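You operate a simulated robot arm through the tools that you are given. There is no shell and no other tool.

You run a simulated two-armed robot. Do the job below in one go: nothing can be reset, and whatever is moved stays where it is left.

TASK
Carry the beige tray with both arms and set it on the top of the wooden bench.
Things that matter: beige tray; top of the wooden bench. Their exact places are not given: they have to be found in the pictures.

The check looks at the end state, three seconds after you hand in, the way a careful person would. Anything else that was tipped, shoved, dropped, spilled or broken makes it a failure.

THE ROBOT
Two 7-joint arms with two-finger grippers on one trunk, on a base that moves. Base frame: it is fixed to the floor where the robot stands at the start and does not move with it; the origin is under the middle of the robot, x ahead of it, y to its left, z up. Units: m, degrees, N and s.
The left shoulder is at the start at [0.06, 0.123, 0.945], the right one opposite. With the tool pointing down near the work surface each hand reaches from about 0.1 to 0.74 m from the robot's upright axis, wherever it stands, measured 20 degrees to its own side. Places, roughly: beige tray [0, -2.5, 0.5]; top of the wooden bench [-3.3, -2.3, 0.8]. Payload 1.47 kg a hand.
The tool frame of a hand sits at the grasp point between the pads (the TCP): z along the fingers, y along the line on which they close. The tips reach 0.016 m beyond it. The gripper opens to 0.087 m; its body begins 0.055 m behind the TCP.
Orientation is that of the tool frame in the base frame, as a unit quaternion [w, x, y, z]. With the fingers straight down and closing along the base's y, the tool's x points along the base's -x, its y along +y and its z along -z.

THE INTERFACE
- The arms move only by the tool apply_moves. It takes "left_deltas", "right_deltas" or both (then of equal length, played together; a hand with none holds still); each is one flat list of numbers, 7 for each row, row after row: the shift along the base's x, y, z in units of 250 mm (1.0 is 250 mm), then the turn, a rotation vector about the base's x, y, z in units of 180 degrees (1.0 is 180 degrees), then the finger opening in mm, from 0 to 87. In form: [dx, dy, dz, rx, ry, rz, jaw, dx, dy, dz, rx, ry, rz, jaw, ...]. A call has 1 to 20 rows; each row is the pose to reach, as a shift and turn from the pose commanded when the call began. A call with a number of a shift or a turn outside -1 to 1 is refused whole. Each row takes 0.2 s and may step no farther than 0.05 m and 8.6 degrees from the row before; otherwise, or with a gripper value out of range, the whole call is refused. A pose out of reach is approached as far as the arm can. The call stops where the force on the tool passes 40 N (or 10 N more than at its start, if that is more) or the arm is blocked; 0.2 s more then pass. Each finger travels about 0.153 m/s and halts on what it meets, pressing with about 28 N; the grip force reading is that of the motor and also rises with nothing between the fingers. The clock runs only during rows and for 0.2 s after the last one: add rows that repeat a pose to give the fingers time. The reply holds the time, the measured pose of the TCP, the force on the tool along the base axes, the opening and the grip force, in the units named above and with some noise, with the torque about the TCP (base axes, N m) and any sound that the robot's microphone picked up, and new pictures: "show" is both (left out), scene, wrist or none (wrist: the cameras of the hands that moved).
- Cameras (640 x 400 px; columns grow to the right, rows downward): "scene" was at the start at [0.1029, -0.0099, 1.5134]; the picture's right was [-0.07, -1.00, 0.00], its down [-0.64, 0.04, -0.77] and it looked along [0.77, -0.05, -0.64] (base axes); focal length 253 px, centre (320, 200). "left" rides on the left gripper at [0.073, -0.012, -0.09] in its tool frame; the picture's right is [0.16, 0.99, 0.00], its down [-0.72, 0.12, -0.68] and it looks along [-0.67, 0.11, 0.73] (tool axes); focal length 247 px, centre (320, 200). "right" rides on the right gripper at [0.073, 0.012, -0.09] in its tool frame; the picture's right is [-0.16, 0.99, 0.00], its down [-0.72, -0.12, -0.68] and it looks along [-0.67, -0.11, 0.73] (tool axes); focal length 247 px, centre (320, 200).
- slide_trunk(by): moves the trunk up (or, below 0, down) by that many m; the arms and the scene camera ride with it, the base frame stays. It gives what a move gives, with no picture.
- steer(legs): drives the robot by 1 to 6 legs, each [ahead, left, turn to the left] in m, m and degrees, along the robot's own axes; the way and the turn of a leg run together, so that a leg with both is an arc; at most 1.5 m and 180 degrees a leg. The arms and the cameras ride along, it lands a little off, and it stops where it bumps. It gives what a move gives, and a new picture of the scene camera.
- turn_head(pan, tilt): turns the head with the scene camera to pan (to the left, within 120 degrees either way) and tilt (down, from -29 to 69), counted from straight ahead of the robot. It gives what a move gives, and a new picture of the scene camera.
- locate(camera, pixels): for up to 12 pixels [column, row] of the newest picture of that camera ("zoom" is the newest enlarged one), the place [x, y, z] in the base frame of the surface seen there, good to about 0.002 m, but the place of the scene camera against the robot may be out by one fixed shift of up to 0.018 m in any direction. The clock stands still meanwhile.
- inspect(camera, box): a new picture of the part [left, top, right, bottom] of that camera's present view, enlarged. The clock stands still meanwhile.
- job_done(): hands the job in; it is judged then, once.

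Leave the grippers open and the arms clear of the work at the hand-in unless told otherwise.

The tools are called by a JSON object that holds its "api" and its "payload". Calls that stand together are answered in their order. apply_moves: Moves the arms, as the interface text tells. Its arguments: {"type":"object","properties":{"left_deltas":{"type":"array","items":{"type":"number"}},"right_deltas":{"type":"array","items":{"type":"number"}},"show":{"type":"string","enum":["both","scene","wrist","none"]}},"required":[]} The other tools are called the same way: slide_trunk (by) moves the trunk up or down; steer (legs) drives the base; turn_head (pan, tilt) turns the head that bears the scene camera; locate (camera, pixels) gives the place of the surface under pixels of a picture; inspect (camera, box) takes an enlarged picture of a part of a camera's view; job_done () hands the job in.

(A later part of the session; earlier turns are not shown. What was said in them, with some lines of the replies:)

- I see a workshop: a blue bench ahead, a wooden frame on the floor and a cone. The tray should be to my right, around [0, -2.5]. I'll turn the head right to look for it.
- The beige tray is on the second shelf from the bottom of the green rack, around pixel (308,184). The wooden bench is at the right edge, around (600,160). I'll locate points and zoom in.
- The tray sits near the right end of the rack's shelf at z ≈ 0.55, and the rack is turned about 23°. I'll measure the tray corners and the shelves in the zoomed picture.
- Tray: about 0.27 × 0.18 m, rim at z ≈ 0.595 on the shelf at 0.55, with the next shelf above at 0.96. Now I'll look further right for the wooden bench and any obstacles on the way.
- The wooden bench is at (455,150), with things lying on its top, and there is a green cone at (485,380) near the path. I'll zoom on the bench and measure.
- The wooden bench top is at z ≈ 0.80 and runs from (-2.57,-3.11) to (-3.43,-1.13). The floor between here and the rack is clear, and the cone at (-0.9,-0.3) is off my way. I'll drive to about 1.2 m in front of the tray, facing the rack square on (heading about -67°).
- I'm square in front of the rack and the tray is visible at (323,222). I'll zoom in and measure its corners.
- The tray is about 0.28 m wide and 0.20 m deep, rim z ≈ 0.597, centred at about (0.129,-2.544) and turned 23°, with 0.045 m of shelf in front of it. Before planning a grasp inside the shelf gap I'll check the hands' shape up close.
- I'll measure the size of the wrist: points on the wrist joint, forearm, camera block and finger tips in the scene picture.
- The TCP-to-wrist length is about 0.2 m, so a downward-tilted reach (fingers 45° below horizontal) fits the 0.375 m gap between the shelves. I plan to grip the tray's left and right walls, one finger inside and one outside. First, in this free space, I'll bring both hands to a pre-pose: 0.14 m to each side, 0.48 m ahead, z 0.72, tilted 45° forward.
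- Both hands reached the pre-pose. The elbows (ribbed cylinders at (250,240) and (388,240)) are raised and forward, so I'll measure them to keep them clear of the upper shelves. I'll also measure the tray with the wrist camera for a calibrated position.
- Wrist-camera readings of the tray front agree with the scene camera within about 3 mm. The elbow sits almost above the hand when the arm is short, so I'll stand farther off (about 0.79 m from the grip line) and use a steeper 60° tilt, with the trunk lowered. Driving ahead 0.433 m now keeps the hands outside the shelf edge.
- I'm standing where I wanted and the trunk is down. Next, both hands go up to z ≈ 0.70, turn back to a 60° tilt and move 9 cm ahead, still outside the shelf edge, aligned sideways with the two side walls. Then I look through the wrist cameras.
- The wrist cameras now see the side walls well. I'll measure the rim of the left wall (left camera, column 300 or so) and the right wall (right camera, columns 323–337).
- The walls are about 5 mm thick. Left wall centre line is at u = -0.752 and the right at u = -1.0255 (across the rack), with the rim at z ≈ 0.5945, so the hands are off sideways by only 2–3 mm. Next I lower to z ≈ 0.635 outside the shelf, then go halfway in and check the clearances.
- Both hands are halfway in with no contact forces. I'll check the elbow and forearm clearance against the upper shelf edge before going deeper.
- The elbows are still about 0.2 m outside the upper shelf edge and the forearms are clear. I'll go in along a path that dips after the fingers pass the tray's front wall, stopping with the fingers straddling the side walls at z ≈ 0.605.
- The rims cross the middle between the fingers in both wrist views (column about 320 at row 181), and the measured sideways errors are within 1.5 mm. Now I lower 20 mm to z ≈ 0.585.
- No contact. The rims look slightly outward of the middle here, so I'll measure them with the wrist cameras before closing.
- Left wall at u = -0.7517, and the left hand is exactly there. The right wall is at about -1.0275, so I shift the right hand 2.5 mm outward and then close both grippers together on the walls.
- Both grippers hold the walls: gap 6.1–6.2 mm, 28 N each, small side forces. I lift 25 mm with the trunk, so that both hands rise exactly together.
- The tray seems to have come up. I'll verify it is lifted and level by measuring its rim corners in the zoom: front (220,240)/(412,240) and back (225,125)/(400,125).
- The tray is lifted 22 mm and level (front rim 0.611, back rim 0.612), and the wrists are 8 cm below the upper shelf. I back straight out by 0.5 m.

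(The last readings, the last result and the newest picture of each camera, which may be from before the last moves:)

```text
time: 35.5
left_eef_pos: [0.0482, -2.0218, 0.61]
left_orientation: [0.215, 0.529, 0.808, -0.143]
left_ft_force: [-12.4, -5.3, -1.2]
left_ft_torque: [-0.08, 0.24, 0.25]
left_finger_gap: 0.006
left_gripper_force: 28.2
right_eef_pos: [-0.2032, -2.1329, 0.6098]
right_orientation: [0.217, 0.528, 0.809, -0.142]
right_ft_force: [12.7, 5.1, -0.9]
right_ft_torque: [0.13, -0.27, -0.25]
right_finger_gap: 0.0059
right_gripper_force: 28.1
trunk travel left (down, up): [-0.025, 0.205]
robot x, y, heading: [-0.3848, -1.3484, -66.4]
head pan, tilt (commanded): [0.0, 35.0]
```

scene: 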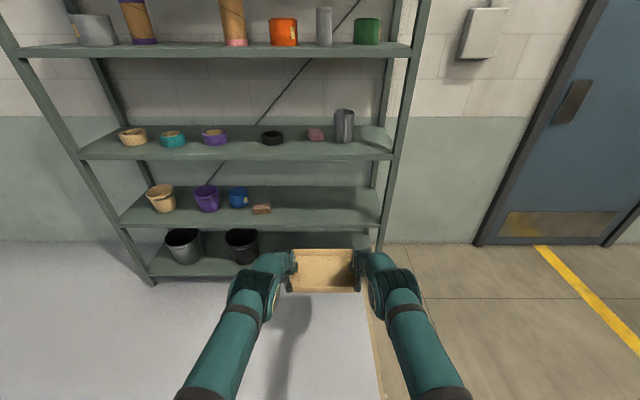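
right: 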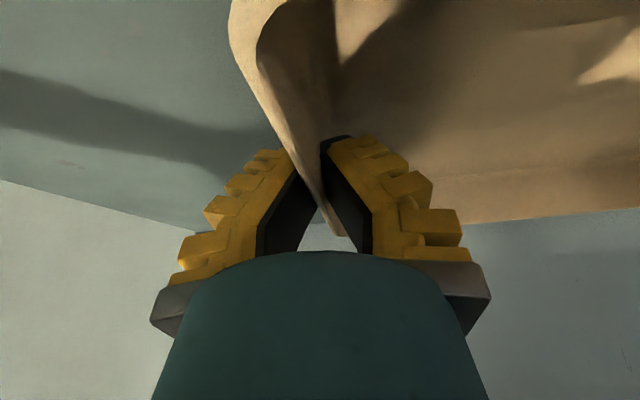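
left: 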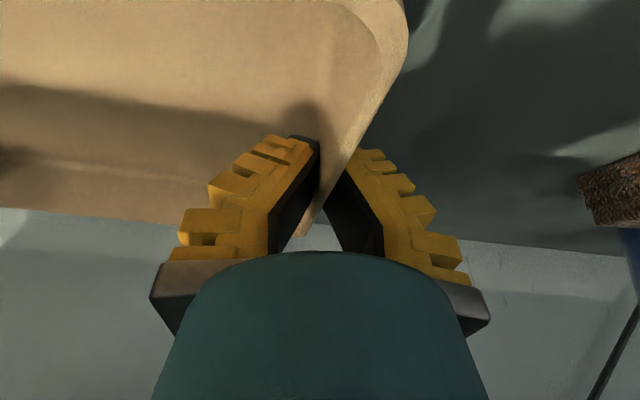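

The tray is out and held level. The hands pull apart on it with about 13 N, so I'll relieve that by moving each hand 1.5 mm inward while it hangs free.

{"api": "apply_moves", "payload": {"left_deltas": [-0.0028, -0.0012, 0, 0, 0, 0, 0, -0.0055, -0.0024, 0, 0, 0, 0, 0, -0.0055, -0.0024, 0, 0, 0, 0, 0], "right_deltas": [0.0028, 0.0012, 0, 0, 0, 0, 0, 0.0055, 0.0024, 0, 0, 0, 0, 0, 0.0055, 0.0024, 0, 0, 0, 0, 0], "show": "wrist"}}

```text
time: 36.3
left_eef_pos: [0.0485, -2.0226, 0.6094]
left_orientation: [0.216, 0.528, 0.809, -0.141]
left_ft_force: [9.4, 3.8, -1.2]
left_ft_torque: [-0.12, 0.12, 0.36]
left_finger_gap: 0.006
left_gripper_force: 27.9
right_eef_pos: [-0.202, -2.1333, 0.6093]
right_orientation: [0.216, 0.529, 0.808, -0.143]
right_ft_force: [-8.1, -4.1, -0.8]
right_ft_torque: [0.1, -0.09, -0.34]
right_finger_gap: 0.006
right_gripper_force: 27.4
trunk travel left (down, up): [-0.025, 0.205]
robot x, y, heading: [-0.3843, -1.3458, -66.5]
head pan, tilt (commanded): [0.0, 35.0]
```

right: 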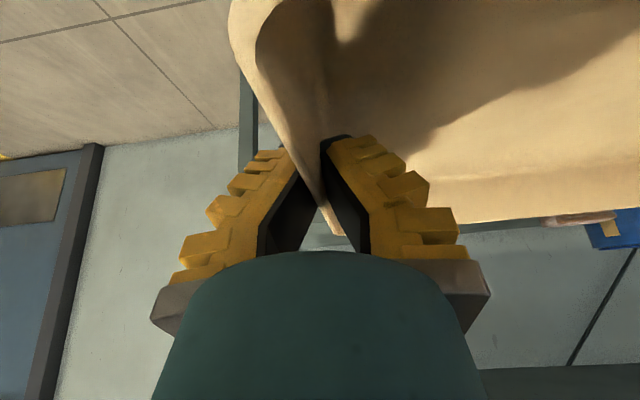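
left: 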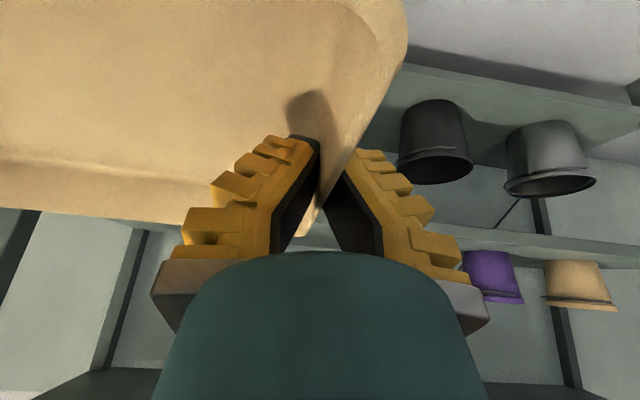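

Now it's a mild 10 N squeeze, so about 0.6 mm back outward on each side will neutralise it.

{"api": "apply_moves", "payload": {"left_deltas": [0.0022, 0.001, 0, 0, 0, 0, 0, 0.0022, 0.001, 0, 0, 0, 0, 0], "right_deltas": [-0.0022, -0.001, 0, 0, 0, 0, 0, -0.0022, -0.001, 0, 0, 0, 0, 0], "show": "none"}}

{"api": "turn_head", "payload": {"pan": -90, "tilt": 30}}

```text
time: 36.9
left_eef_pos: [0.0482, -2.0225, 0.6089]
left_orientation: [0.216, 0.528, 0.809, -0.142]
left_ft_force: [9.5, 4.3, -0.5]
left_ft_torque: [-0.05, 0.15, 0.36]
left_finger_gap: 0.006
left_gripper_force: 27.8
right_eef_pos: [-0.2026, -2.1322, 0.6096]
right_orientation: [0.216, 0.529, 0.808, -0.142]
right_ft_force: [-11.2, -4.9, -1.4]
right_ft_torque: [0.07, -0.12, -0.33]
right_finger_gap: 0.006
right_gripper_force: 28.3
trunk travel left (down, up): [-0.025, 0.205]
robot x, y, heading: [-0.3796, -1.3457, -66.3]
head pan, tilt (commanded): [0.0, 35.0]
```

```text
time: 38.6
left_eef_pos: [0.0488, -2.0226, 0.608]
left_orientation: [0.216, 0.528, 0.809, -0.142]
left_ft_force: [13.8, 6.2, -0.7]
left_ft_torque: [-0.05, 0.1, 0.38]
left_finger_gap: 0.006
left_gripper_force: 28.0
right_eef_pos: [-0.2008, -2.133, 0.6092]
right_orientation: [0.216, 0.529, 0.808, -0.143]
right_ft_force: [-14.3, -6.2, -1.6]
right_ft_torque: [0.05, -0.12, -0.36]
right_finger_gap: 0.0058
right_gripper_force: 27.8
trunk travel left (down, up): [-0.025, 0.205]
robot x, y, heading: [-0.3823, -1.3448, -66.3]
head pan, tilt (commanded): [-90.0, 30.0]
```

scene: 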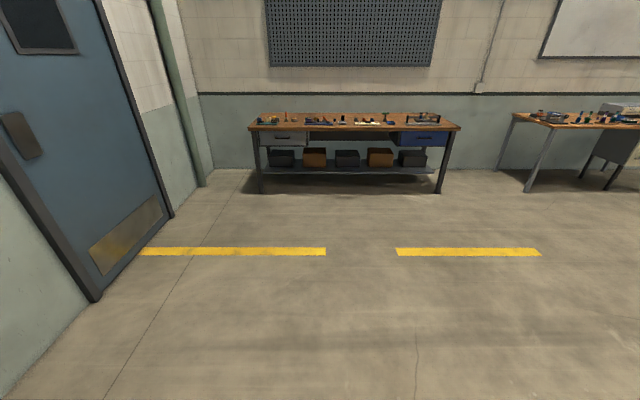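

The floor to the bench is clear. The squeeze creeps up slowly (15 N), so the ideal hand spacing is about 1 mm wider. I'll open the spacing by 0.45 mm each side.

{"api": "apply_moves", "payload": {"left_deltas": [0.0017, 0.0007, 0, 0, 0, 0, 0, 0.0017, 0.0007, 0, 0, 0, 0, 0, 0.0017, 0.0007, 0, 0, 0, 0, 0, 0.0017, 0.0007, 0, 0, 0, 0, 0], "right_deltas": [-0.0017, -0.0007, 0, 0, 0, 0, 0, -0.0017, -0.0007, 0, 0, 0, 0, 0, -0.0017, -0.0007, 0, 0, 0, 0, 0, -0.0017, -0.0007, 0, 0, 0, 0, 0], "show": "none"}}

{"api": "inspect", "payload": {"camera": "scene", "box": [240, 90, 480, 240]}}

```text
time: 39.6
left_eef_pos: [0.0489, -2.0215, 0.6089]
left_orientation: [0.216, 0.529, 0.808, -0.143]
left_ft_force: [12.0, 5.9, -2.1]
left_ft_torque: [-0.02, 0.09, 0.38]
left_finger_gap: 0.0059
left_gripper_force: 28.2
right_eef_pos: [-0.2017, -2.1321, 0.6106]
right_orientation: [0.217, 0.529, 0.808, -0.142]
right_ft_force: [-13.0, -5.5, -2.2]
right_ft_torque: [0.04, -0.13, -0.32]
right_finger_gap: 0.006
right_gripper_force: 28.0
trunk travel left (down, up): [-0.025, 0.205]
robot x, y, heading: [-0.379, -1.3487, -66.4]
head pan, tilt (commanded): [-90.0, 30.0]
```

```text
2.67 times, centred on (360, 165) of scene
```

zoom: 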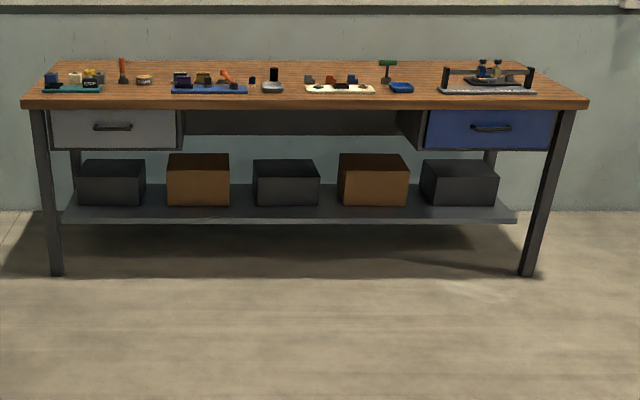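

The squeeze is steady at about 13 N, which is harmless. Now I'll map the bench top: its edges and the things on it, using the zoom picture.

{"api": "locate", "payload": {"camera": "zoom", "pixels": [[25, 99], [585, 100], [320, 98], [60, 65], [320, 63], [535, 64], [75, 92], [125, 84], [145, 83], [208, 93], [272, 90], [340, 92]]}}

{"api": "locate", "payload": {"camera": "zoom", "pixels": [[402, 91], [388, 80], [440, 93], [535, 93], [102, 91], [172, 93], [246, 93], [306, 92], [374, 92], [412, 91], [262, 92], [284, 92]]}}

```text
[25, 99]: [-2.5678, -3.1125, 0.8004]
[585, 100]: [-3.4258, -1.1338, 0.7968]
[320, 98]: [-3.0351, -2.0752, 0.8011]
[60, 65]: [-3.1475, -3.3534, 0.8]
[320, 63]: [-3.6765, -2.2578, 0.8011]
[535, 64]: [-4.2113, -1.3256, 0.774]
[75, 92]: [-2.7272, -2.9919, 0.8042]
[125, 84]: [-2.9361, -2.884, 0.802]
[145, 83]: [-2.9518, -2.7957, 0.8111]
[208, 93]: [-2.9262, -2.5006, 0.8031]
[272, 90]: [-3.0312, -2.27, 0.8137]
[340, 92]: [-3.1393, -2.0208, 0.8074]
```

```text
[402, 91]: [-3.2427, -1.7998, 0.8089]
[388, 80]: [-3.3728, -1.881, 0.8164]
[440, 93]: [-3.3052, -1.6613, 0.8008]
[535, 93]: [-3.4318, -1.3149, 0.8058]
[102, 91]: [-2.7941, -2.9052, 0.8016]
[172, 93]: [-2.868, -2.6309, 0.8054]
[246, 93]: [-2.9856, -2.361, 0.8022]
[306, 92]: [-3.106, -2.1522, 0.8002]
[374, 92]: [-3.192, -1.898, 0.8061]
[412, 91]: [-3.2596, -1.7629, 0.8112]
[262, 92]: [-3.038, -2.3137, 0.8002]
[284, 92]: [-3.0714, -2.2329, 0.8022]
```

Bench top: z = 0.80, front edge at g = 3.594 and back edge at about 4.27 (g = depth into the bench). It runs over e = -1.83 … 0.32, with a row of items 0.08–0.25 m behind the front edge. The rear strip looks free, but I need a closer view from above. I turn right 90° and drive to about 1.3 m before the bench, then raise the trunk.

{"api": "steer", "payload": {"legs": [[0, 0, -90.1]]}}

{"api": "slide_trunk", "payload": {"by": 0.205}}

{"api": "turn_head", "payload": {"pan": 0, "tilt": 30}}

```text
time: 43.8
left_eef_pos: [-1.0516, -1.7842, 0.6086]
left_orientation: [0.052, 0.945, 0.201, -0.253]
left_ft_force: [3.1, -7.7, -1.2]
left_ft_torque: [0.13, 0.01, 0.34]
left_finger_gap: 0.006
left_gripper_force: 28.4
right_eef_pos: [-1.1645, -1.533, 0.6089]
right_orientation: [0.053, 0.944, 0.202, -0.254]
right_ft_force: [-3.4, 8.1, -0.6]
right_ft_torque: [-0.15, -0.06, -0.32]
right_finger_gap: 0.0061
right_gripper_force: 27.4
trunk travel left (down, up): [-0.025, 0.205]
robot x, y, heading: [-0.3807, -1.349, -155.8]
head pan, tilt (commanded): [-90.0, 30.0]
```

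scene: 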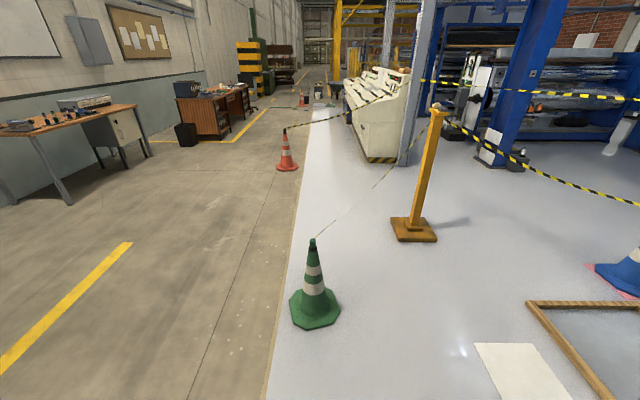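

```text
time: 46.0
left_eef_pos: [-1.0512, -1.7839, 0.8122]
left_orientation: [0.053, 0.945, 0.202, -0.253]
left_ft_force: [0.3, -0.7, -2.0]
left_ft_torque: [0.17, 0.06, 0.34]
left_finger_gap: 0.0061
left_gripper_force: 27.9
right_eef_pos: [-1.1629, -1.5348, 0.8132]
right_orientation: [0.053, 0.945, 0.201, -0.254]
right_ft_force: [0.4, 0.7, -0.3]
right_ft_torque: [-0.19, -0.07, -0.31]
right_finger_gap: 0.006
right_gripper_force: 28.1
trunk travel left (down, up): [-0.23, 0.0]
robot x, y, heading: [-0.3817, -1.3483, -156.1]
head pan, tilt (commanded): [-90.0, 30.0]
```

```text
time: 47.7
left_eef_pos: [-1.0515, -1.7838, 0.8142]
left_orientation: [0.052, 0.945, 0.201, -0.254]
left_ft_force: [0.7, -2.1, -1.0]
left_ft_torque: [0.18, 0.04, 0.3]
left_finger_gap: 0.0058
left_gripper_force: 27.7
right_eef_pos: [-1.164, -1.5344, 0.814]
right_orientation: [0.053, 0.945, 0.202, -0.252]
right_ft_force: [-1.3, 2.1, -1.6]
right_ft_torque: [-0.17, -0.13, -0.35]
right_finger_gap: 0.0061
right_gripper_force: 27.6
trunk travel left (down, up): [-0.23, 0.0]
robot x, y, heading: [-0.3815, -1.3508, -156.1]
head pan, tilt (commanded): [0.0, 30.0]
```

scene: 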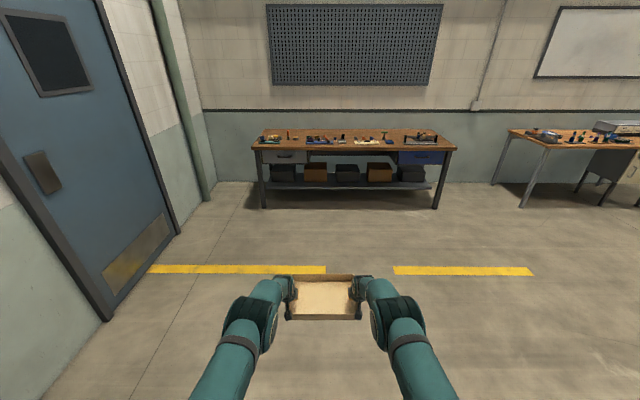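

The tray is held steady with almost no internal force, TCP z ≈ 0.814. I drive 1.36 m ahead and 0.34 m right, which keeps the tray's front about 0.4 m short of the bench edge.

{"api": "steer", "payload": {"legs": [[1.36, -0.34, -0.4]]}}

```text
time: 54.7
left_eef_pos: [-2.4421, -2.019, 0.8135]
left_orientation: [0.051, 0.946, 0.198, -0.253]
left_ft_force: [1.0, -1.9, -1.1]
left_ft_torque: [0.17, 0.09, 0.32]
left_finger_gap: 0.0059
left_gripper_force: 28.1
right_eef_pos: [-2.5529, -1.77, 0.815]
right_orientation: [0.052, 0.945, 0.198, -0.253]
right_ft_force: [-1.6, 2.1, -0.8]
right_ft_torque: [-0.15, -0.09, -0.34]
right_finger_gap: 0.0059
right_gripper_force: 27.9
trunk travel left (down, up): [-0.23, 0.0]
robot x, y, heading: [-1.7658, -1.5883, -156.1]
head pan, tilt (commanded): [0.0, 30.0]
```

scene: 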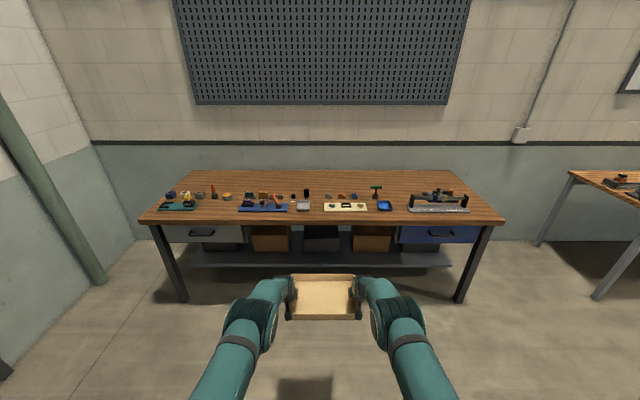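

The rear half of the bench top is visibly empty wood. I'll zoom in on the bench top.

{"api": "inspect", "payload": {"camera": "scene", "box": [130, 150, 330, 275]}}

{"api": "inspect", "payload": {"camera": "scene", "box": [290, 150, 510, 287]}}

```text
3.20 times, centred on (230, 212) of scene
```

zoom: 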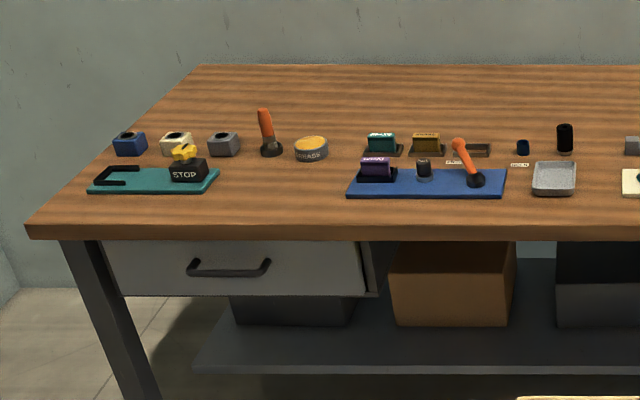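

```text
2.91 times, centred on (400, 218) of scene
```

zoom: 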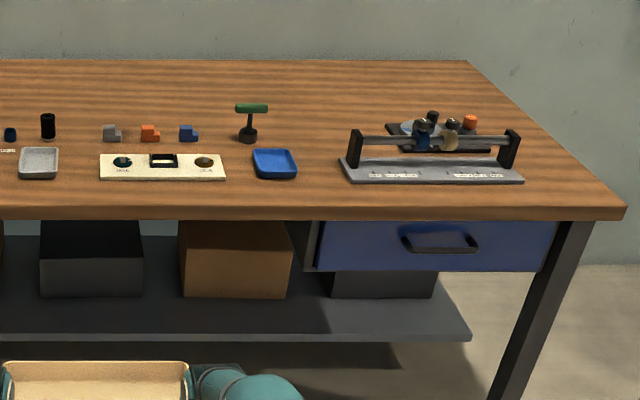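

Behind the second row of small parts, the rear half is empty. I'll measure where the items end, their heights and the back edge.

{"api": "locate", "payload": {"camera": "zoom", "pixels": [[112, 125], [150, 125], [188, 126], [112, 118], [150, 118], [188, 119], [48, 114], [251, 104], [150, 62], [250, 62], [430, 112], [470, 117]]}}

{"api": "locate", "payload": {"camera": "zoom", "pixels": [[110, 100], [150, 90], [190, 80], [48, 125], [355, 130], [510, 130], [110, 217], [300, 217], [160, 155], [275, 150], [600, 206], [120, 365]]}}

```text
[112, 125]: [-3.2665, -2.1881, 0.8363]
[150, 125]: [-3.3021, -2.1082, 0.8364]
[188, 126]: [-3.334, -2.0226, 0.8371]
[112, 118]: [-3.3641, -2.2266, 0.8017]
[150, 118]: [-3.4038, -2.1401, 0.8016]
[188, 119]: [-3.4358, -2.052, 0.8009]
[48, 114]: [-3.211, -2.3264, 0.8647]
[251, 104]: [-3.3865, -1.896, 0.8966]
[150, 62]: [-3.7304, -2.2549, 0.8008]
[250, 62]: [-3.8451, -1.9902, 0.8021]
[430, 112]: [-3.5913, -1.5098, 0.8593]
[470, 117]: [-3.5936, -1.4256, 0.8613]
```

```text
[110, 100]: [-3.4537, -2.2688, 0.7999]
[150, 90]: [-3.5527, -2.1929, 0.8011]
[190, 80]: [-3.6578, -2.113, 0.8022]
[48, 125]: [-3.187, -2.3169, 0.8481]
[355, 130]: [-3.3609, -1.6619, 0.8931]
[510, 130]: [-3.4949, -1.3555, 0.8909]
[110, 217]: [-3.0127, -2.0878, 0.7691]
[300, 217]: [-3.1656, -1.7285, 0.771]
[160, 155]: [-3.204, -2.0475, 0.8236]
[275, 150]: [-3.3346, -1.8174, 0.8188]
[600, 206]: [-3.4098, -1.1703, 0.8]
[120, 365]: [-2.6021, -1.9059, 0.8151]
```

The free rear zone spans g ≈ 3.90 to 4.32 (back edge). The tallest neighbours are the brush (z 0.897, e = -0.39) and the black cylinder (z 0.865, e = -0.86), with only 3.5 cm blocks between them at e -0.71 … -0.53. I'll set the tray at e ≈ -0.63, g ≈ 4.07, behind those blocks. First I raise both hands together by 0.17 m so the tray passes well above everything.

{"api": "apply_moves", "payload": {"left_deltas": [0, 0, 0.1, 0, 0, 0, 0, 0, 0, 0.2, 0, 0, 0, 0, 0, 0, 0.3, 0, 0, 0, 0, 0, 0, 0.4, 0, 0, 0, 0, 0, 0, 0.5, 0, 0, 0, 0, 0, 0, 0.6, 0, 0, 0, 0, 0, 0, 0.68, 0, 0, 0, 0, 0, 0, 0.68, 0, 0, 0, 0], "right_deltas": [0, 0, 0.1, 0, 0, 0, 0, 0, 0, 0.2, 0, 0, 0, 0, 0, 0, 0.3, 0, 0, 0, 0, 0, 0, 0.4, 0, 0, 0, 0, 0, 0, 0.5, 0, 0, 0, 0, 0, 0, 0.6, 0, 0, 0, 0, 0, 0, 0.68, 0, 0, 0, 0, 0, 0, 0.68, 0, 0, 0, 0]}}

{"api": "turn_head", "payload": {"pan": 0, "tilt": 69}}

```text
time: 56.5
left_eef_pos: [-2.4413, -2.0199, 0.9843]
left_orientation: [0.052, 0.946, 0.198, -0.252]
left_ft_force: [0.5, -0.2, -1.3]
left_ft_torque: [0.19, -0.02, 0.33]
left_finger_gap: 0.006
left_gripper_force: 27.5
right_eef_pos: [-2.5521, -1.769, 0.9837]
right_orientation: [0.052, 0.946, 0.198, -0.253]
right_ft_force: [-0.2, 0.4, -1.1]
right_ft_torque: [-0.18, -0.05, -0.33]
right_finger_gap: 0.0061
right_gripper_force: 28.3
trunk travel left (down, up): [-0.23, 0.0]
robot x, y, heading: [-1.7674, -1.59, -156.3]
head pan, tilt (commanded): [0.0, 30.0]
```

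scene: 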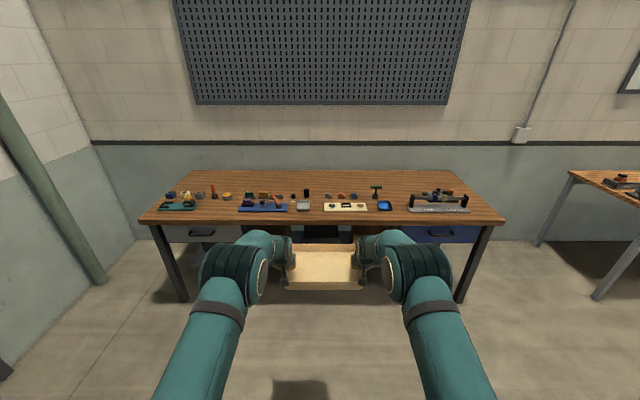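
right: 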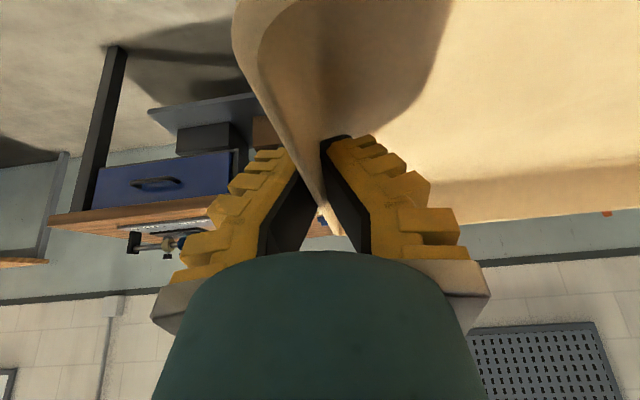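
left: 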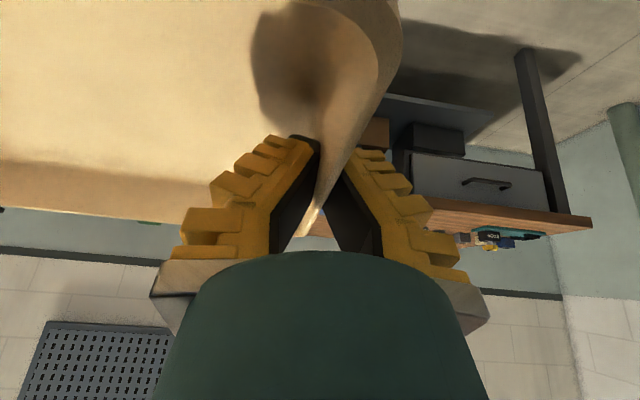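

```text
time: 57.5
left_eef_pos: [-2.4409, -2.0185, 0.9837]
left_orientation: [0.051, 0.945, 0.197, -0.254]
left_ft_force: [1.3, -1.3, -1.1]
left_ft_torque: [0.18, 0.06, 0.32]
left_finger_gap: 0.006
left_gripper_force: 28.2
right_eef_pos: [-2.5519, -1.7687, 0.9839]
right_orientation: [0.053, 0.945, 0.198, -0.254]
right_ft_force: [-1.1, 2.3, -1.9]
right_ft_torque: [-0.18, -0.1, -0.31]
right_finger_gap: 0.0062
right_gripper_force: 28.5
trunk travel left (down, up): [-0.23, 0.0]
robot x, y, heading: [-1.7647, -1.5887, -156.2]
head pan, tilt (commanded): [0.0, 68.8]
```

scene: 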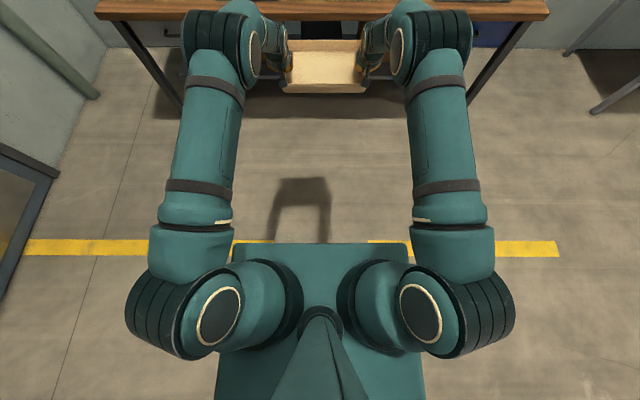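

I can see my own base (teal box, front edge at row 243). I'll measure its extent to know how close I may stand to the bench.

{"api": "locate", "payload": {"camera": "scene", "pixels": [[320, 247], [245, 250], [400, 250], [320, 280], [230, 380], [410, 380], [320, 243], [320, 60], [323, 42]]}}

```text
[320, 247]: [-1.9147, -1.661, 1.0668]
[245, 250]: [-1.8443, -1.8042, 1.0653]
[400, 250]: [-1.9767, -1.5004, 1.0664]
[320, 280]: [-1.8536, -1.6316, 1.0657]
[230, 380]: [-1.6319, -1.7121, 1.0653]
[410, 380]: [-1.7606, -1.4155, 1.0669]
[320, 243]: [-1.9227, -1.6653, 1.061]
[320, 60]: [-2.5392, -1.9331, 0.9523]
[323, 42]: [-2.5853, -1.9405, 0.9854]
```

That box is the torso top (front 0.166 m ahead of the axis), and no base shows beyond it, so the base ends within about 0.25 m. The tray bottom is at z ≈ 0.948, 5 cm above the tallest neighbour. I drive 0.85 m ahead and 0.115 m right, so the tray is over the bench, with the head tilted to watch.

{"api": "turn_head", "payload": {"pan": 0, "tilt": 45}}

{"api": "steer", "payload": {"legs": [[0.85, -0.115, -0.3]]}}

```text
time: 58.4
left_eef_pos: [-2.4419, -2.0202, 0.9836]
left_orientation: [0.052, 0.945, 0.197, -0.254]
left_ft_force: [1.3, -2.7, -1.3]
left_ft_torque: [0.17, 0.09, 0.35]
left_finger_gap: 0.0061
left_gripper_force: 28.3
right_eef_pos: [-2.5515, -1.7685, 0.9838]
right_orientation: [0.052, 0.946, 0.198, -0.253]
right_ft_force: [-1.9, 2.5, -0.1]
right_ft_torque: [-0.16, -0.13, -0.34]
right_finger_gap: 0.0059
right_gripper_force: 27.9
trunk travel left (down, up): [-0.23, 0.0]
robot x, y, heading: [-1.7708, -1.5925, -156.4]
head pan, tilt (commanded): [0.0, 45.0]
```

scene: 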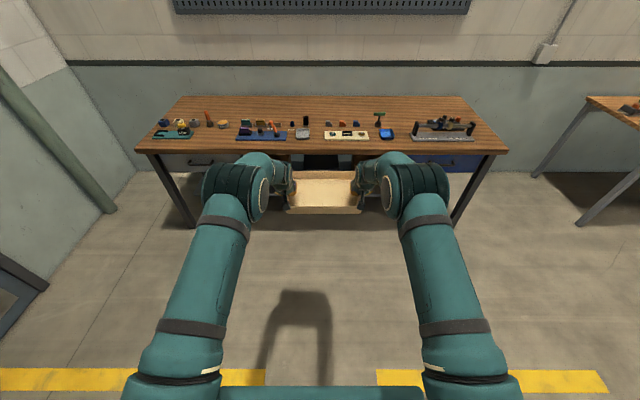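

```text
time: 62.9
left_eef_pos: [-3.2555, -2.2515, 0.9833]
left_orientation: [0.052, 0.945, 0.199, -0.254]
left_ft_force: [1.4, -5.0, -1.2]
left_ft_torque: [0.18, 0.07, 0.3]
left_finger_gap: 0.0059
left_gripper_force: 27.9
right_eef_pos: [-3.3682, -2.0003, 0.9829]
right_orientation: [0.052, 0.945, 0.198, -0.253]
right_ft_force: [-2.3, 4.3, -1.5]
right_ft_torque: [-0.16, -0.12, -0.36]
right_finger_gap: 0.0063
right_gripper_force: 28.0
trunk travel left (down, up): [-0.23, 0.0]
robot x, y, heading: [-2.587, -1.8162, -156.1]
head pan, tilt (commanded): [0.0, 45.0]
```

scene: 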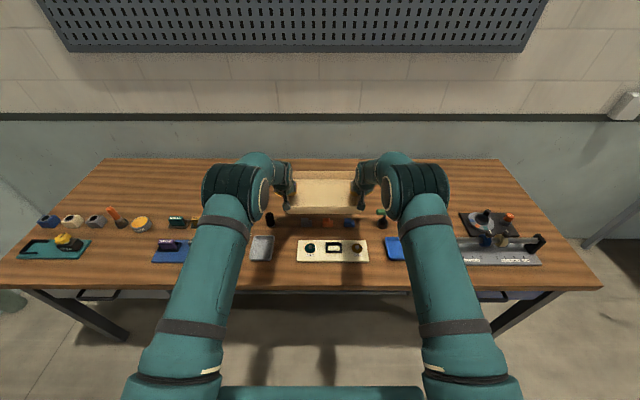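

The tray is over the bench, above the blocks. I'll re-measure the neighbouring items and the back edge from this close view.

{"api": "inspect", "payload": {"camera": "scene", "box": [240, 145, 420, 265]}}

{"api": "locate", "payload": {"camera": "scene", "pixels": [[270, 215], [327, 222], [350, 223], [382, 212], [382, 222], [320, 165], [320, 161], [320, 289], [290, 210], [350, 210], [290, 180], [320, 178]]}}

```text
3.33 times, centred on (330, 205) of scene
```

zoom: 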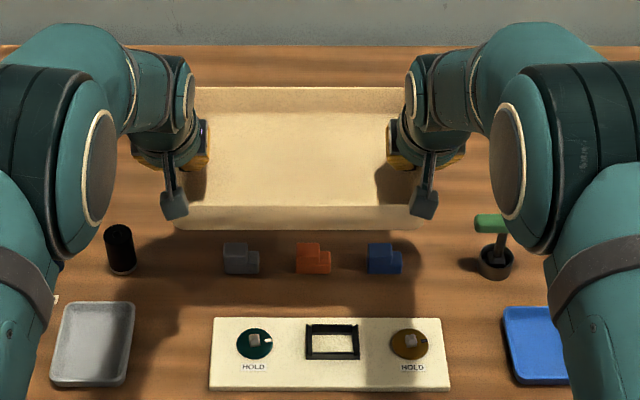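

```text
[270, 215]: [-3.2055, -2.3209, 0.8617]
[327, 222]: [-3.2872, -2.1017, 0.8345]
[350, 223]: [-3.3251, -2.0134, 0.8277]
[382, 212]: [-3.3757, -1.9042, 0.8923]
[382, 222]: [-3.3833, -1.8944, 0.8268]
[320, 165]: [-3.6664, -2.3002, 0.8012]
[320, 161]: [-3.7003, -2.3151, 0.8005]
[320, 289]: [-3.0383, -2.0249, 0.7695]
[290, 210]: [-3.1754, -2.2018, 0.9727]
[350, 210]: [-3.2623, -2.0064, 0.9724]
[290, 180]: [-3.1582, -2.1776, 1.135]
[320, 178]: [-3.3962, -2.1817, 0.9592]
```

The blocks, brush and cylinder are just in front of the intended zone. I'll measure their rear edges.

{"api": "locate", "payload": {"camera": "zoom", "pixels": [[235, 244], [310, 243], [380, 244], [490, 216], [490, 232], [497, 262], [118, 228], [118, 260], [310, 238], [270, 238], [350, 238], [440, 240]]}}

```text
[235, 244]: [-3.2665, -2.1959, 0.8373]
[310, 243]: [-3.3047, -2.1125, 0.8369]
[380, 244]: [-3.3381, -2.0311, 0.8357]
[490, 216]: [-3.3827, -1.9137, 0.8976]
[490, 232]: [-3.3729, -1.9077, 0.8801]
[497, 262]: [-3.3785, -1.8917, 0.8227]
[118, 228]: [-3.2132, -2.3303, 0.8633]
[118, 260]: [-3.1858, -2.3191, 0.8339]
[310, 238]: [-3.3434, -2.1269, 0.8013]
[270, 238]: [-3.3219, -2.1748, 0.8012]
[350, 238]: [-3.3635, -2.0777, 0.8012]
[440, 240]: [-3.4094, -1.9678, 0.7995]
```

The blocks end at g = 3.872 and the wood is free from there to 4.316. I'll set the tray centre at g ≈ 4.05 (front 3.95, back 4.15). Driving 0.15 m more leaves the base about 9 cm from the bench.

{"api": "steer", "payload": {"legs": [[0.15, 0, -0.4]]}}

```text
time: 64.3
left_eef_pos: [-3.3954, -2.3062, 0.9837]
left_orientation: [0.051, 0.946, 0.196, -0.253]
left_ft_force: [0.4, -0.6, -1.3]
left_ft_torque: [0.18, 0.08, 0.32]
left_finger_gap: 0.0062
left_gripper_force: 28.0
right_eef_pos: [-3.5051, -2.0546, 0.9827]
right_orientation: [0.05, 0.946, 0.195, -0.253]
right_ft_force: [-0.8, 0.1, -0.4]
right_ft_torque: [-0.14, -0.14, -0.34]
right_finger_gap: 0.0058
right_gripper_force: 27.9
trunk travel left (down, up): [-0.23, 0.0]
robot x, y, heading: [-2.721, -1.8803, -156.6]
head pan, tilt (commanded): [0.0, 45.0]
```

scene: 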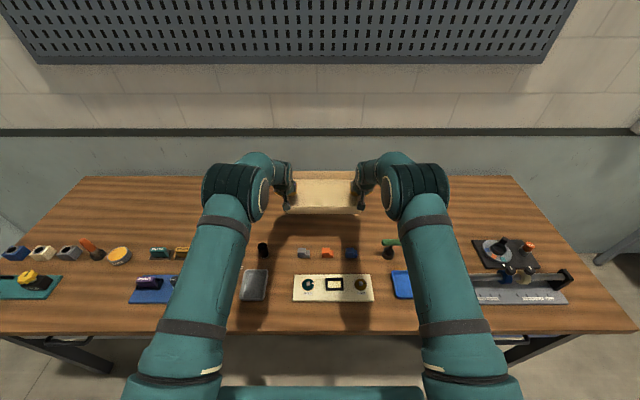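

Tray centre is at e ≈ -0.63, g ≈ 4.045, exactly over the free wood. Now I lower straight down with the trunk by 0.13 m, to about 1.5 cm above the bench.

{"api": "slide_trunk", "payload": {"by": -0.13}}

{"api": "inspect", "payload": {"camera": "scene", "box": [220, 150, 430, 281]}}

```text
time: 65.8
left_eef_pos: [-3.3942, -2.3064, 0.8552]
left_orientation: [0.051, 0.946, 0.195, -0.254]
left_ft_force: [0.0, 0.7, -1.1]
left_ft_torque: [0.15, 0.09, 0.32]
left_finger_gap: 0.0058
left_gripper_force: 27.9
right_eef_pos: [-3.5048, -2.055, 0.854]
right_orientation: [0.052, 0.946, 0.195, -0.253]
right_ft_force: [0.2, -0.2, -1.6]
right_ft_torque: [-0.23, -0.11, -0.31]
right_finger_gap: 0.006
right_gripper_force: 27.9
trunk travel left (down, up): [-0.1, 0.13]
robot x, y, heading: [-2.717, -1.8779, -156.8]
head pan, tilt (commanded): [0.0, 45.0]
```

```text
3.05 times, centred on (325, 216) of scene
```

zoom: 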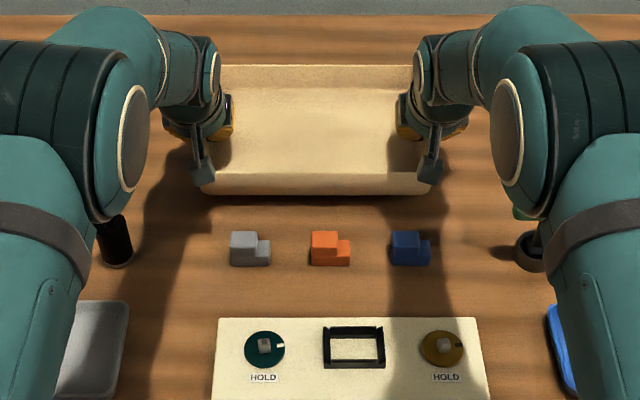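

The tray is just above the wood, well behind the blocks. I'll check the elbow height over the brush and cylinder, and the tray's gap to the bench.

{"api": "locate", "payload": {"camera": "zoom", "pixels": [[520, 200], [85, 215], [130, 200], [500, 185], [220, 180], [415, 180], [315, 185], [315, 203], [315, 70], [315, 130], [200, 172], [430, 172]]}}

```text
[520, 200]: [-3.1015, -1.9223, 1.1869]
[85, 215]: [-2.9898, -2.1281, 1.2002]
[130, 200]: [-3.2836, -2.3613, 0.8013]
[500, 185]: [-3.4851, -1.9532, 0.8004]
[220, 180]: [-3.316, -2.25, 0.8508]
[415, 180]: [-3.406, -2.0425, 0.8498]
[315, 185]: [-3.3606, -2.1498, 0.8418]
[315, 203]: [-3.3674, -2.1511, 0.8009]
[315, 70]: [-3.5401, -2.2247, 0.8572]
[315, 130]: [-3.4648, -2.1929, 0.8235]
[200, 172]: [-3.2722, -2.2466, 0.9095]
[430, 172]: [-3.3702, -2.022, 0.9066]
```

Elbows are at z ≈ 1.19, far above everything. The tray bottom is about 17 mm above the wood, so I lower both hands together by 14 mm.

{"api": "apply_moves", "payload": {"left_deltas": [0, 0, -0.02, 0, 0, 0, 0, 0, 0, -0.04, 0, 0, 0, 0, 0, 0, -0.056, 0, 0, 0, 0, 0, 0, -0.056, 0, 0, 0, 0], "right_deltas": [0, 0, -0.02, 0, 0, 0, 0, 0, 0, -0.04, 0, 0, 0, 0, 0, 0, -0.056, 0, 0, 0, 0, 0, 0, -0.056, 0, 0, 0, 0], "show": "none"}}

```text
time: 66.8
left_eef_pos: [-3.3951, -2.3067, 0.839]
left_orientation: [0.052, 0.946, 0.196, -0.254]
left_ft_force: [0.4, -0.4, -1.0]
left_ft_torque: [0.18, 0.01, 0.31]
left_finger_gap: 0.0062
left_gripper_force: 27.9
right_eef_pos: [-3.5043, -2.055, 0.8398]
right_orientation: [0.051, 0.946, 0.195, -0.254]
right_ft_force: [0.0, -0.4, -0.8]
right_ft_torque: [-0.2, -0.04, -0.27]
right_finger_gap: 0.0056
right_gripper_force: 27.6
trunk travel left (down, up): [-0.1, 0.13]
robot x, y, heading: [-2.7233, -1.8808, -156.5]
head pan, tilt (commanded): [0.0, 45.0]
```

No contact yet (z forces about -1 N). I lower further in 1 mm steps.

{"api": "apply_moves", "payload": {"left_deltas": [0, 0, -0.004, 0, 0, 0, 0, 0, 0, -0.008, 0, 0, 0, 0, 0, 0, -0.008, 0, 0, 0, 0], "right_deltas": [0, 0, -0.004, 0, 0, 0, 0, 0, 0, -0.008, 0, 0, 0, 0, 0, 0, -0.008, 0, 0, 0, 0], "show": "none"}}

```text
time: 67.7
left_eef_pos: [-3.3947, -2.3064, 0.8379]
left_orientation: [0.051, 0.946, 0.196, -0.254]
left_ft_force: [-0.4, -0.1, -0.6]
left_ft_torque: [0.18, 0.02, 0.29]
left_finger_gap: 0.006
left_gripper_force: 27.9
right_eef_pos: [-3.504, -2.055, 0.8376]
right_orientation: [0.052, 0.946, 0.195, -0.254]
right_ft_force: [-0.8, 0.4, -0.6]
right_ft_torque: [-0.2, -0.07, -0.29]
right_finger_gap: 0.0058
right_gripper_force: 27.8
trunk travel left (down, up): [-0.1, 0.13]
robot x, y, heading: [-2.7188, -1.8801, -156.7]
head pan, tilt (commanded): [0.0, 45.0]
```

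Still free. Another 2 mm.

{"api": "apply_moves", "payload": {"left_deltas": [0, 0, -0.004, 0, 0, 0, 0, 0, 0, -0.008, 0, 0, 0, 0, 0, 0, -0.008, 0, 0, 0, 0], "right_deltas": [0, 0, -0.004, 0, 0, 0, 0, 0, 0, -0.008, 0, 0, 0, 0, 0, 0, -0.008, 0, 0, 0, 0], "show": "none"}}

```text
time: 68.5
left_eef_pos: [-3.395, -2.3063, 0.8362]
left_orientation: [0.051, 0.946, 0.195, -0.254]
left_ft_force: [-0.3, -1.2, 0.8]
left_ft_torque: [0.23, 0.05, 0.31]
left_finger_gap: 0.0061
left_gripper_force: 27.6
right_eef_pos: [-3.5043, -2.0547, 0.8365]
right_orientation: [0.051, 0.946, 0.195, -0.255]
right_ft_force: [-1.3, -0.2, 3.2]
right_ft_torque: [-0.05, -0.42, -0.27]
right_finger_gap: 0.0059
right_gripper_force: 27.9
trunk travel left (down, up): [-0.1, 0.13]
robot x, y, heading: [-2.7205, -1.8775, -156.5]
head pan, tilt (commanded): [0.0, 45.0]
```

The tray touches (left +0.8 N, right +3.2 N upward). I lower 0.5 mm more to seat it, then open both grippers gradually.

{"api": "apply_moves", "payload": {"left_deltas": [0, 0, -0.003, 0, 0, 0, 0, 0, 0, -0.003, 0, 0, 0, 8, 0, 0, -0.003, 0, 0, 0, 14, 0, 0, -0.003, 0, 0, 0, 25, 0, 0, -0.003, 0, 0, 0, 40, 0, 0, -0.003, 0, 0, 0, 60, 0, 0, -0.003, 0, 0, 0, 60], "right_deltas": [0, 0, -0.001, 0, 0, 0, 0, 0, 0, -0.001, 0, 0, 0, 8, 0, 0, -0.001, 0, 0, 0, 14, 0, 0, -0.001, 0, 0, 0, 25, 0, 0, -0.001, 0, 0, 0, 40, 0, 0, -0.001, 0, 0, 0, 60, 0, 0, -0.001, 0, 0, 0, 60]}}

```text
time: 70.0
left_eef_pos: [-3.3953, -2.3061, 0.8345]
left_orientation: [0.051, 0.946, 0.195, -0.254]
left_ft_force: [0.4, 0.1, 0.0]
left_ft_torque: [-0.01, 0.0, -0.01]
left_finger_gap: 0.0645
left_gripper_force: 3.8
right_eef_pos: [-3.5045, -2.0549, 0.8356]
right_orientation: [0.052, 0.946, 0.196, -0.253]
right_ft_force: [-0.1, 0.8, -1.1]
right_ft_torque: [-0.01, -0.03, -0.01]
right_finger_gap: 0.0645
right_gripper_force: 2.8
trunk travel left (down, up): [-0.1, 0.13]
robot x, y, heading: [-2.7181, -1.88, -156.5]
head pan, tilt (commanded): [0.0, 45.0]
```

scene: 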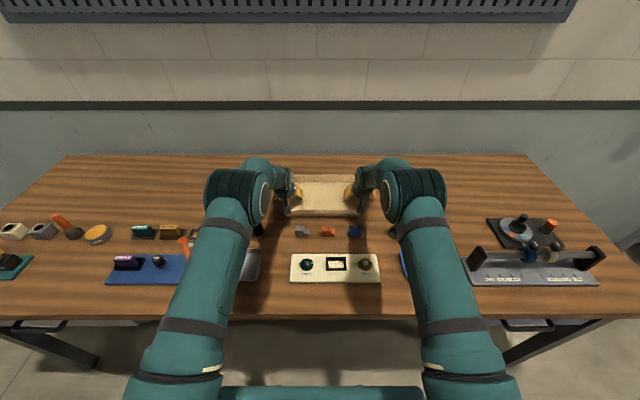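
right: 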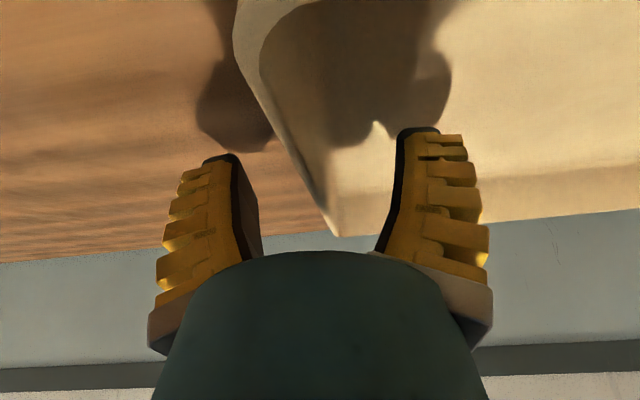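
left: 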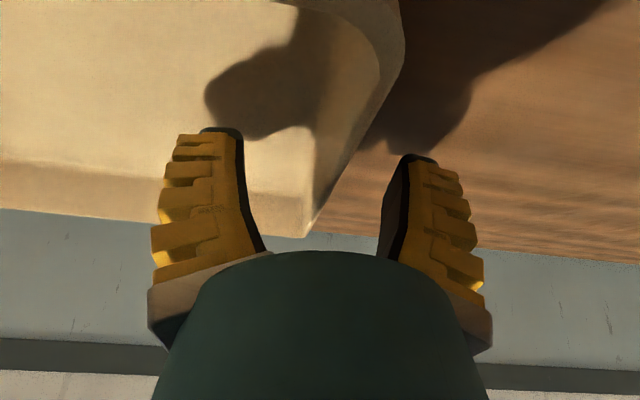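

Both grippers are open, forces are near zero and the tray stands on the wood. I rise straight up with the trunk by 0.13 m so the fingers leave the tray vertically.

{"api": "slide_trunk", "payload": {"by": 0.13}}

{"api": "inspect", "payload": {"camera": "scene", "box": [220, 150, 430, 281]}}

```text
time: 71.6
left_eef_pos: [-3.3954, -2.3059, 0.9653]
left_orientation: [0.051, 0.946, 0.195, -0.254]
left_ft_force: [-0.7, 0.0, 0.3]
left_ft_torque: [-0.02, -0.01, -0.02]
left_finger_gap: 0.0645
left_gripper_force: 3.3
right_eef_pos: [-3.504, -2.0542, 0.9648]
right_orientation: [0.051, 0.946, 0.195, -0.253]
right_ft_force: [0.0, 0.8, 0.7]
right_ft_torque: [-0.02, 0.01, 0.03]
right_finger_gap: 0.0645
right_gripper_force: 3.1
trunk travel left (down, up): [-0.23, 0.0]
robot x, y, heading: [-2.7183, -1.8772, -156.8]
head pan, tilt (commanded): [0.0, 45.0]
```

```text
3.05 times, centred on (325, 216) of scene
```

zoom: 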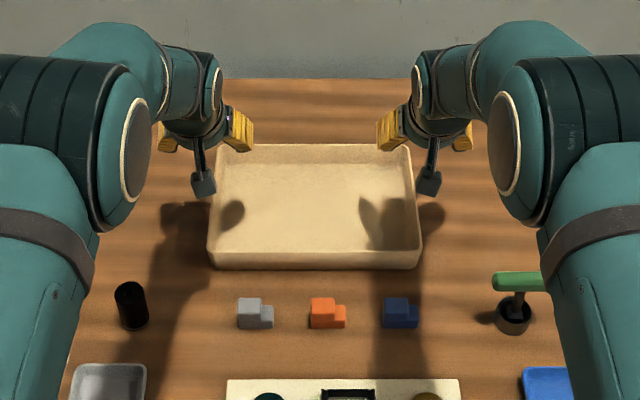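

The tray stays flat on the bench, clear of the blocks. I raise the hands 4 cm more for margin over the brush, then back away.

{"api": "apply_moves", "payload": {"left_deltas": [0, 0, 0.1, 0, 0, 0, 60, 0, 0, 0.2, 0, 0, 0, 60, 0, 0, 0.2, 0, 0, 0, 60], "right_deltas": [0, 0, 0.1, 0, 0, 0, 60, 0, 0, 0.2, 0, 0, 0, 60, 0, 0, 0.2, 0, 0, 0, 60], "show": "none"}}

{"api": "steer", "payload": {"legs": [[-0.9, 0, 0]]}}

```text
time: 72.4
left_eef_pos: [-3.3953, -2.3064, 1.0151]
left_orientation: [0.051, 0.946, 0.195, -0.254]
left_ft_force: [0.0, 0.8, -0.1]
left_ft_torque: [0.0, -0.03, 0.02]
left_finger_gap: 0.0649
left_gripper_force: 3.6
right_eef_pos: [-3.5042, -2.0562, 1.0137]
right_orientation: [0.051, 0.946, 0.195, -0.254]
right_ft_force: [0.8, 0.5, -1.3]
right_ft_torque: [0.02, 0.01, 0.0]
right_finger_gap: 0.0647
right_gripper_force: 3.0
trunk travel left (down, up): [-0.23, 0.0]
robot x, y, heading: [-2.7171, -1.8817, -156.4]
head pan, tilt (commanded): [0.0, 45.0]
```

```text
time: 77.2
left_eef_pos: [-2.574, -1.9479, 1.0153]
left_orientation: [0.049, 0.947, 0.191, -0.254]
left_ft_force: [-0.3, 0.0, -0.5]
left_ft_torque: [0.0, 0.01, 0.01]
left_finger_gap: 0.0646
left_gripper_force: 3.5
right_eef_pos: [-2.6819, -1.6961, 1.0152]
right_orientation: [0.05, 0.947, 0.189, -0.254]
right_ft_force: [-0.3, -0.5, 0.8]
right_ft_torque: [0.01, 0.01, -0.01]
right_finger_gap: 0.0647
right_gripper_force: 3.3
trunk travel left (down, up): [-0.23, 0.0]
robot x, y, heading: [-1.8952, -1.5321, -157.3]
head pan, tilt (commanded): [0.0, 45.0]
```

scene: 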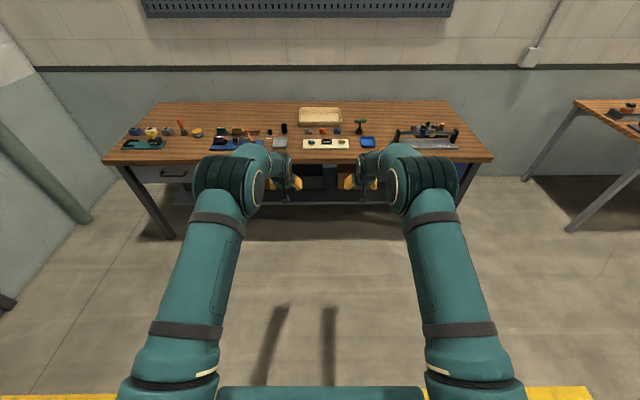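

I've backed away and the tray is on the bench's rear at (320,115). I'll open the grippers fully and do a final zoom check of the bench top.

{"api": "apply_moves", "payload": {"left_deltas": [0, 0, 0, 0, 0, 0, 87, 0, 0, 0, 0, 0, 0, 87], "right_deltas": [0, 0, 0, 0, 0, 0, 87, 0, 0, 0, 0, 0, 0, 87], "show": "none"}}

{"api": "inspect", "payload": {"camera": "scene", "box": [200, 85, 420, 222]}}

```text
time: 77.8
left_eef_pos: [-2.5741, -1.9479, 1.0157]
left_orientation: [0.049, 0.947, 0.191, -0.255]
left_ft_force: [-0.1, -0.1, 0.1]
left_ft_torque: [0.02, -0.05, 0.04]
left_finger_gap: 0.0869
left_gripper_force: 0.0
right_eef_pos: [-2.6817, -1.6973, 1.0148]
right_orientation: [0.049, 0.947, 0.189, -0.255]
right_ft_force: [0.0, 0.0, -0.3]
right_ft_torque: [-0.02, 0.0, -0.01]
right_finger_gap: 0.0871
right_gripper_force: 0.0
trunk travel left (down, up): [-0.23, 0.0]
robot x, y, heading: [-1.895, -1.5286, -157.3]
head pan, tilt (commanded): [0.0, 45.0]
```

```text
2.91 times, centred on (310, 154) of scene
```

zoom: 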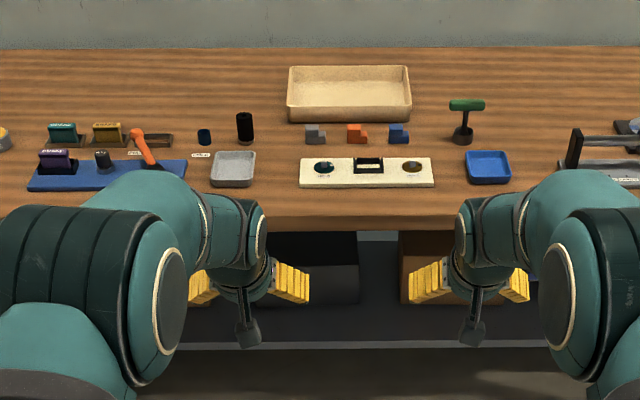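

The tray lies flat on the bench top behind the blocks. The brush, cylinder, blocks and trays are all upright and where they were. Both grippers are open and the arms are clear of the bench, so I hand in.

{"api": "job_done", "payload": {}}

```text
The job is handed in.
```

The beige tray is on top of the wooden bench, carried there with both arms. It lies flat in the empty rear strip, about 7 cm behind the three small blocks.

Nothing else was moved as far as I could see: the brush, cylinder, blocks and trays near it on the bench were upright and in place in my last picture. The rack looked undisturbed when I backed out with the tray; I did not go back to check it afterwards.

Both grippers are open, and the hands are about 0.75 m short of the bench's front edge. The job has been handed in, but I have not seen the result of the check.
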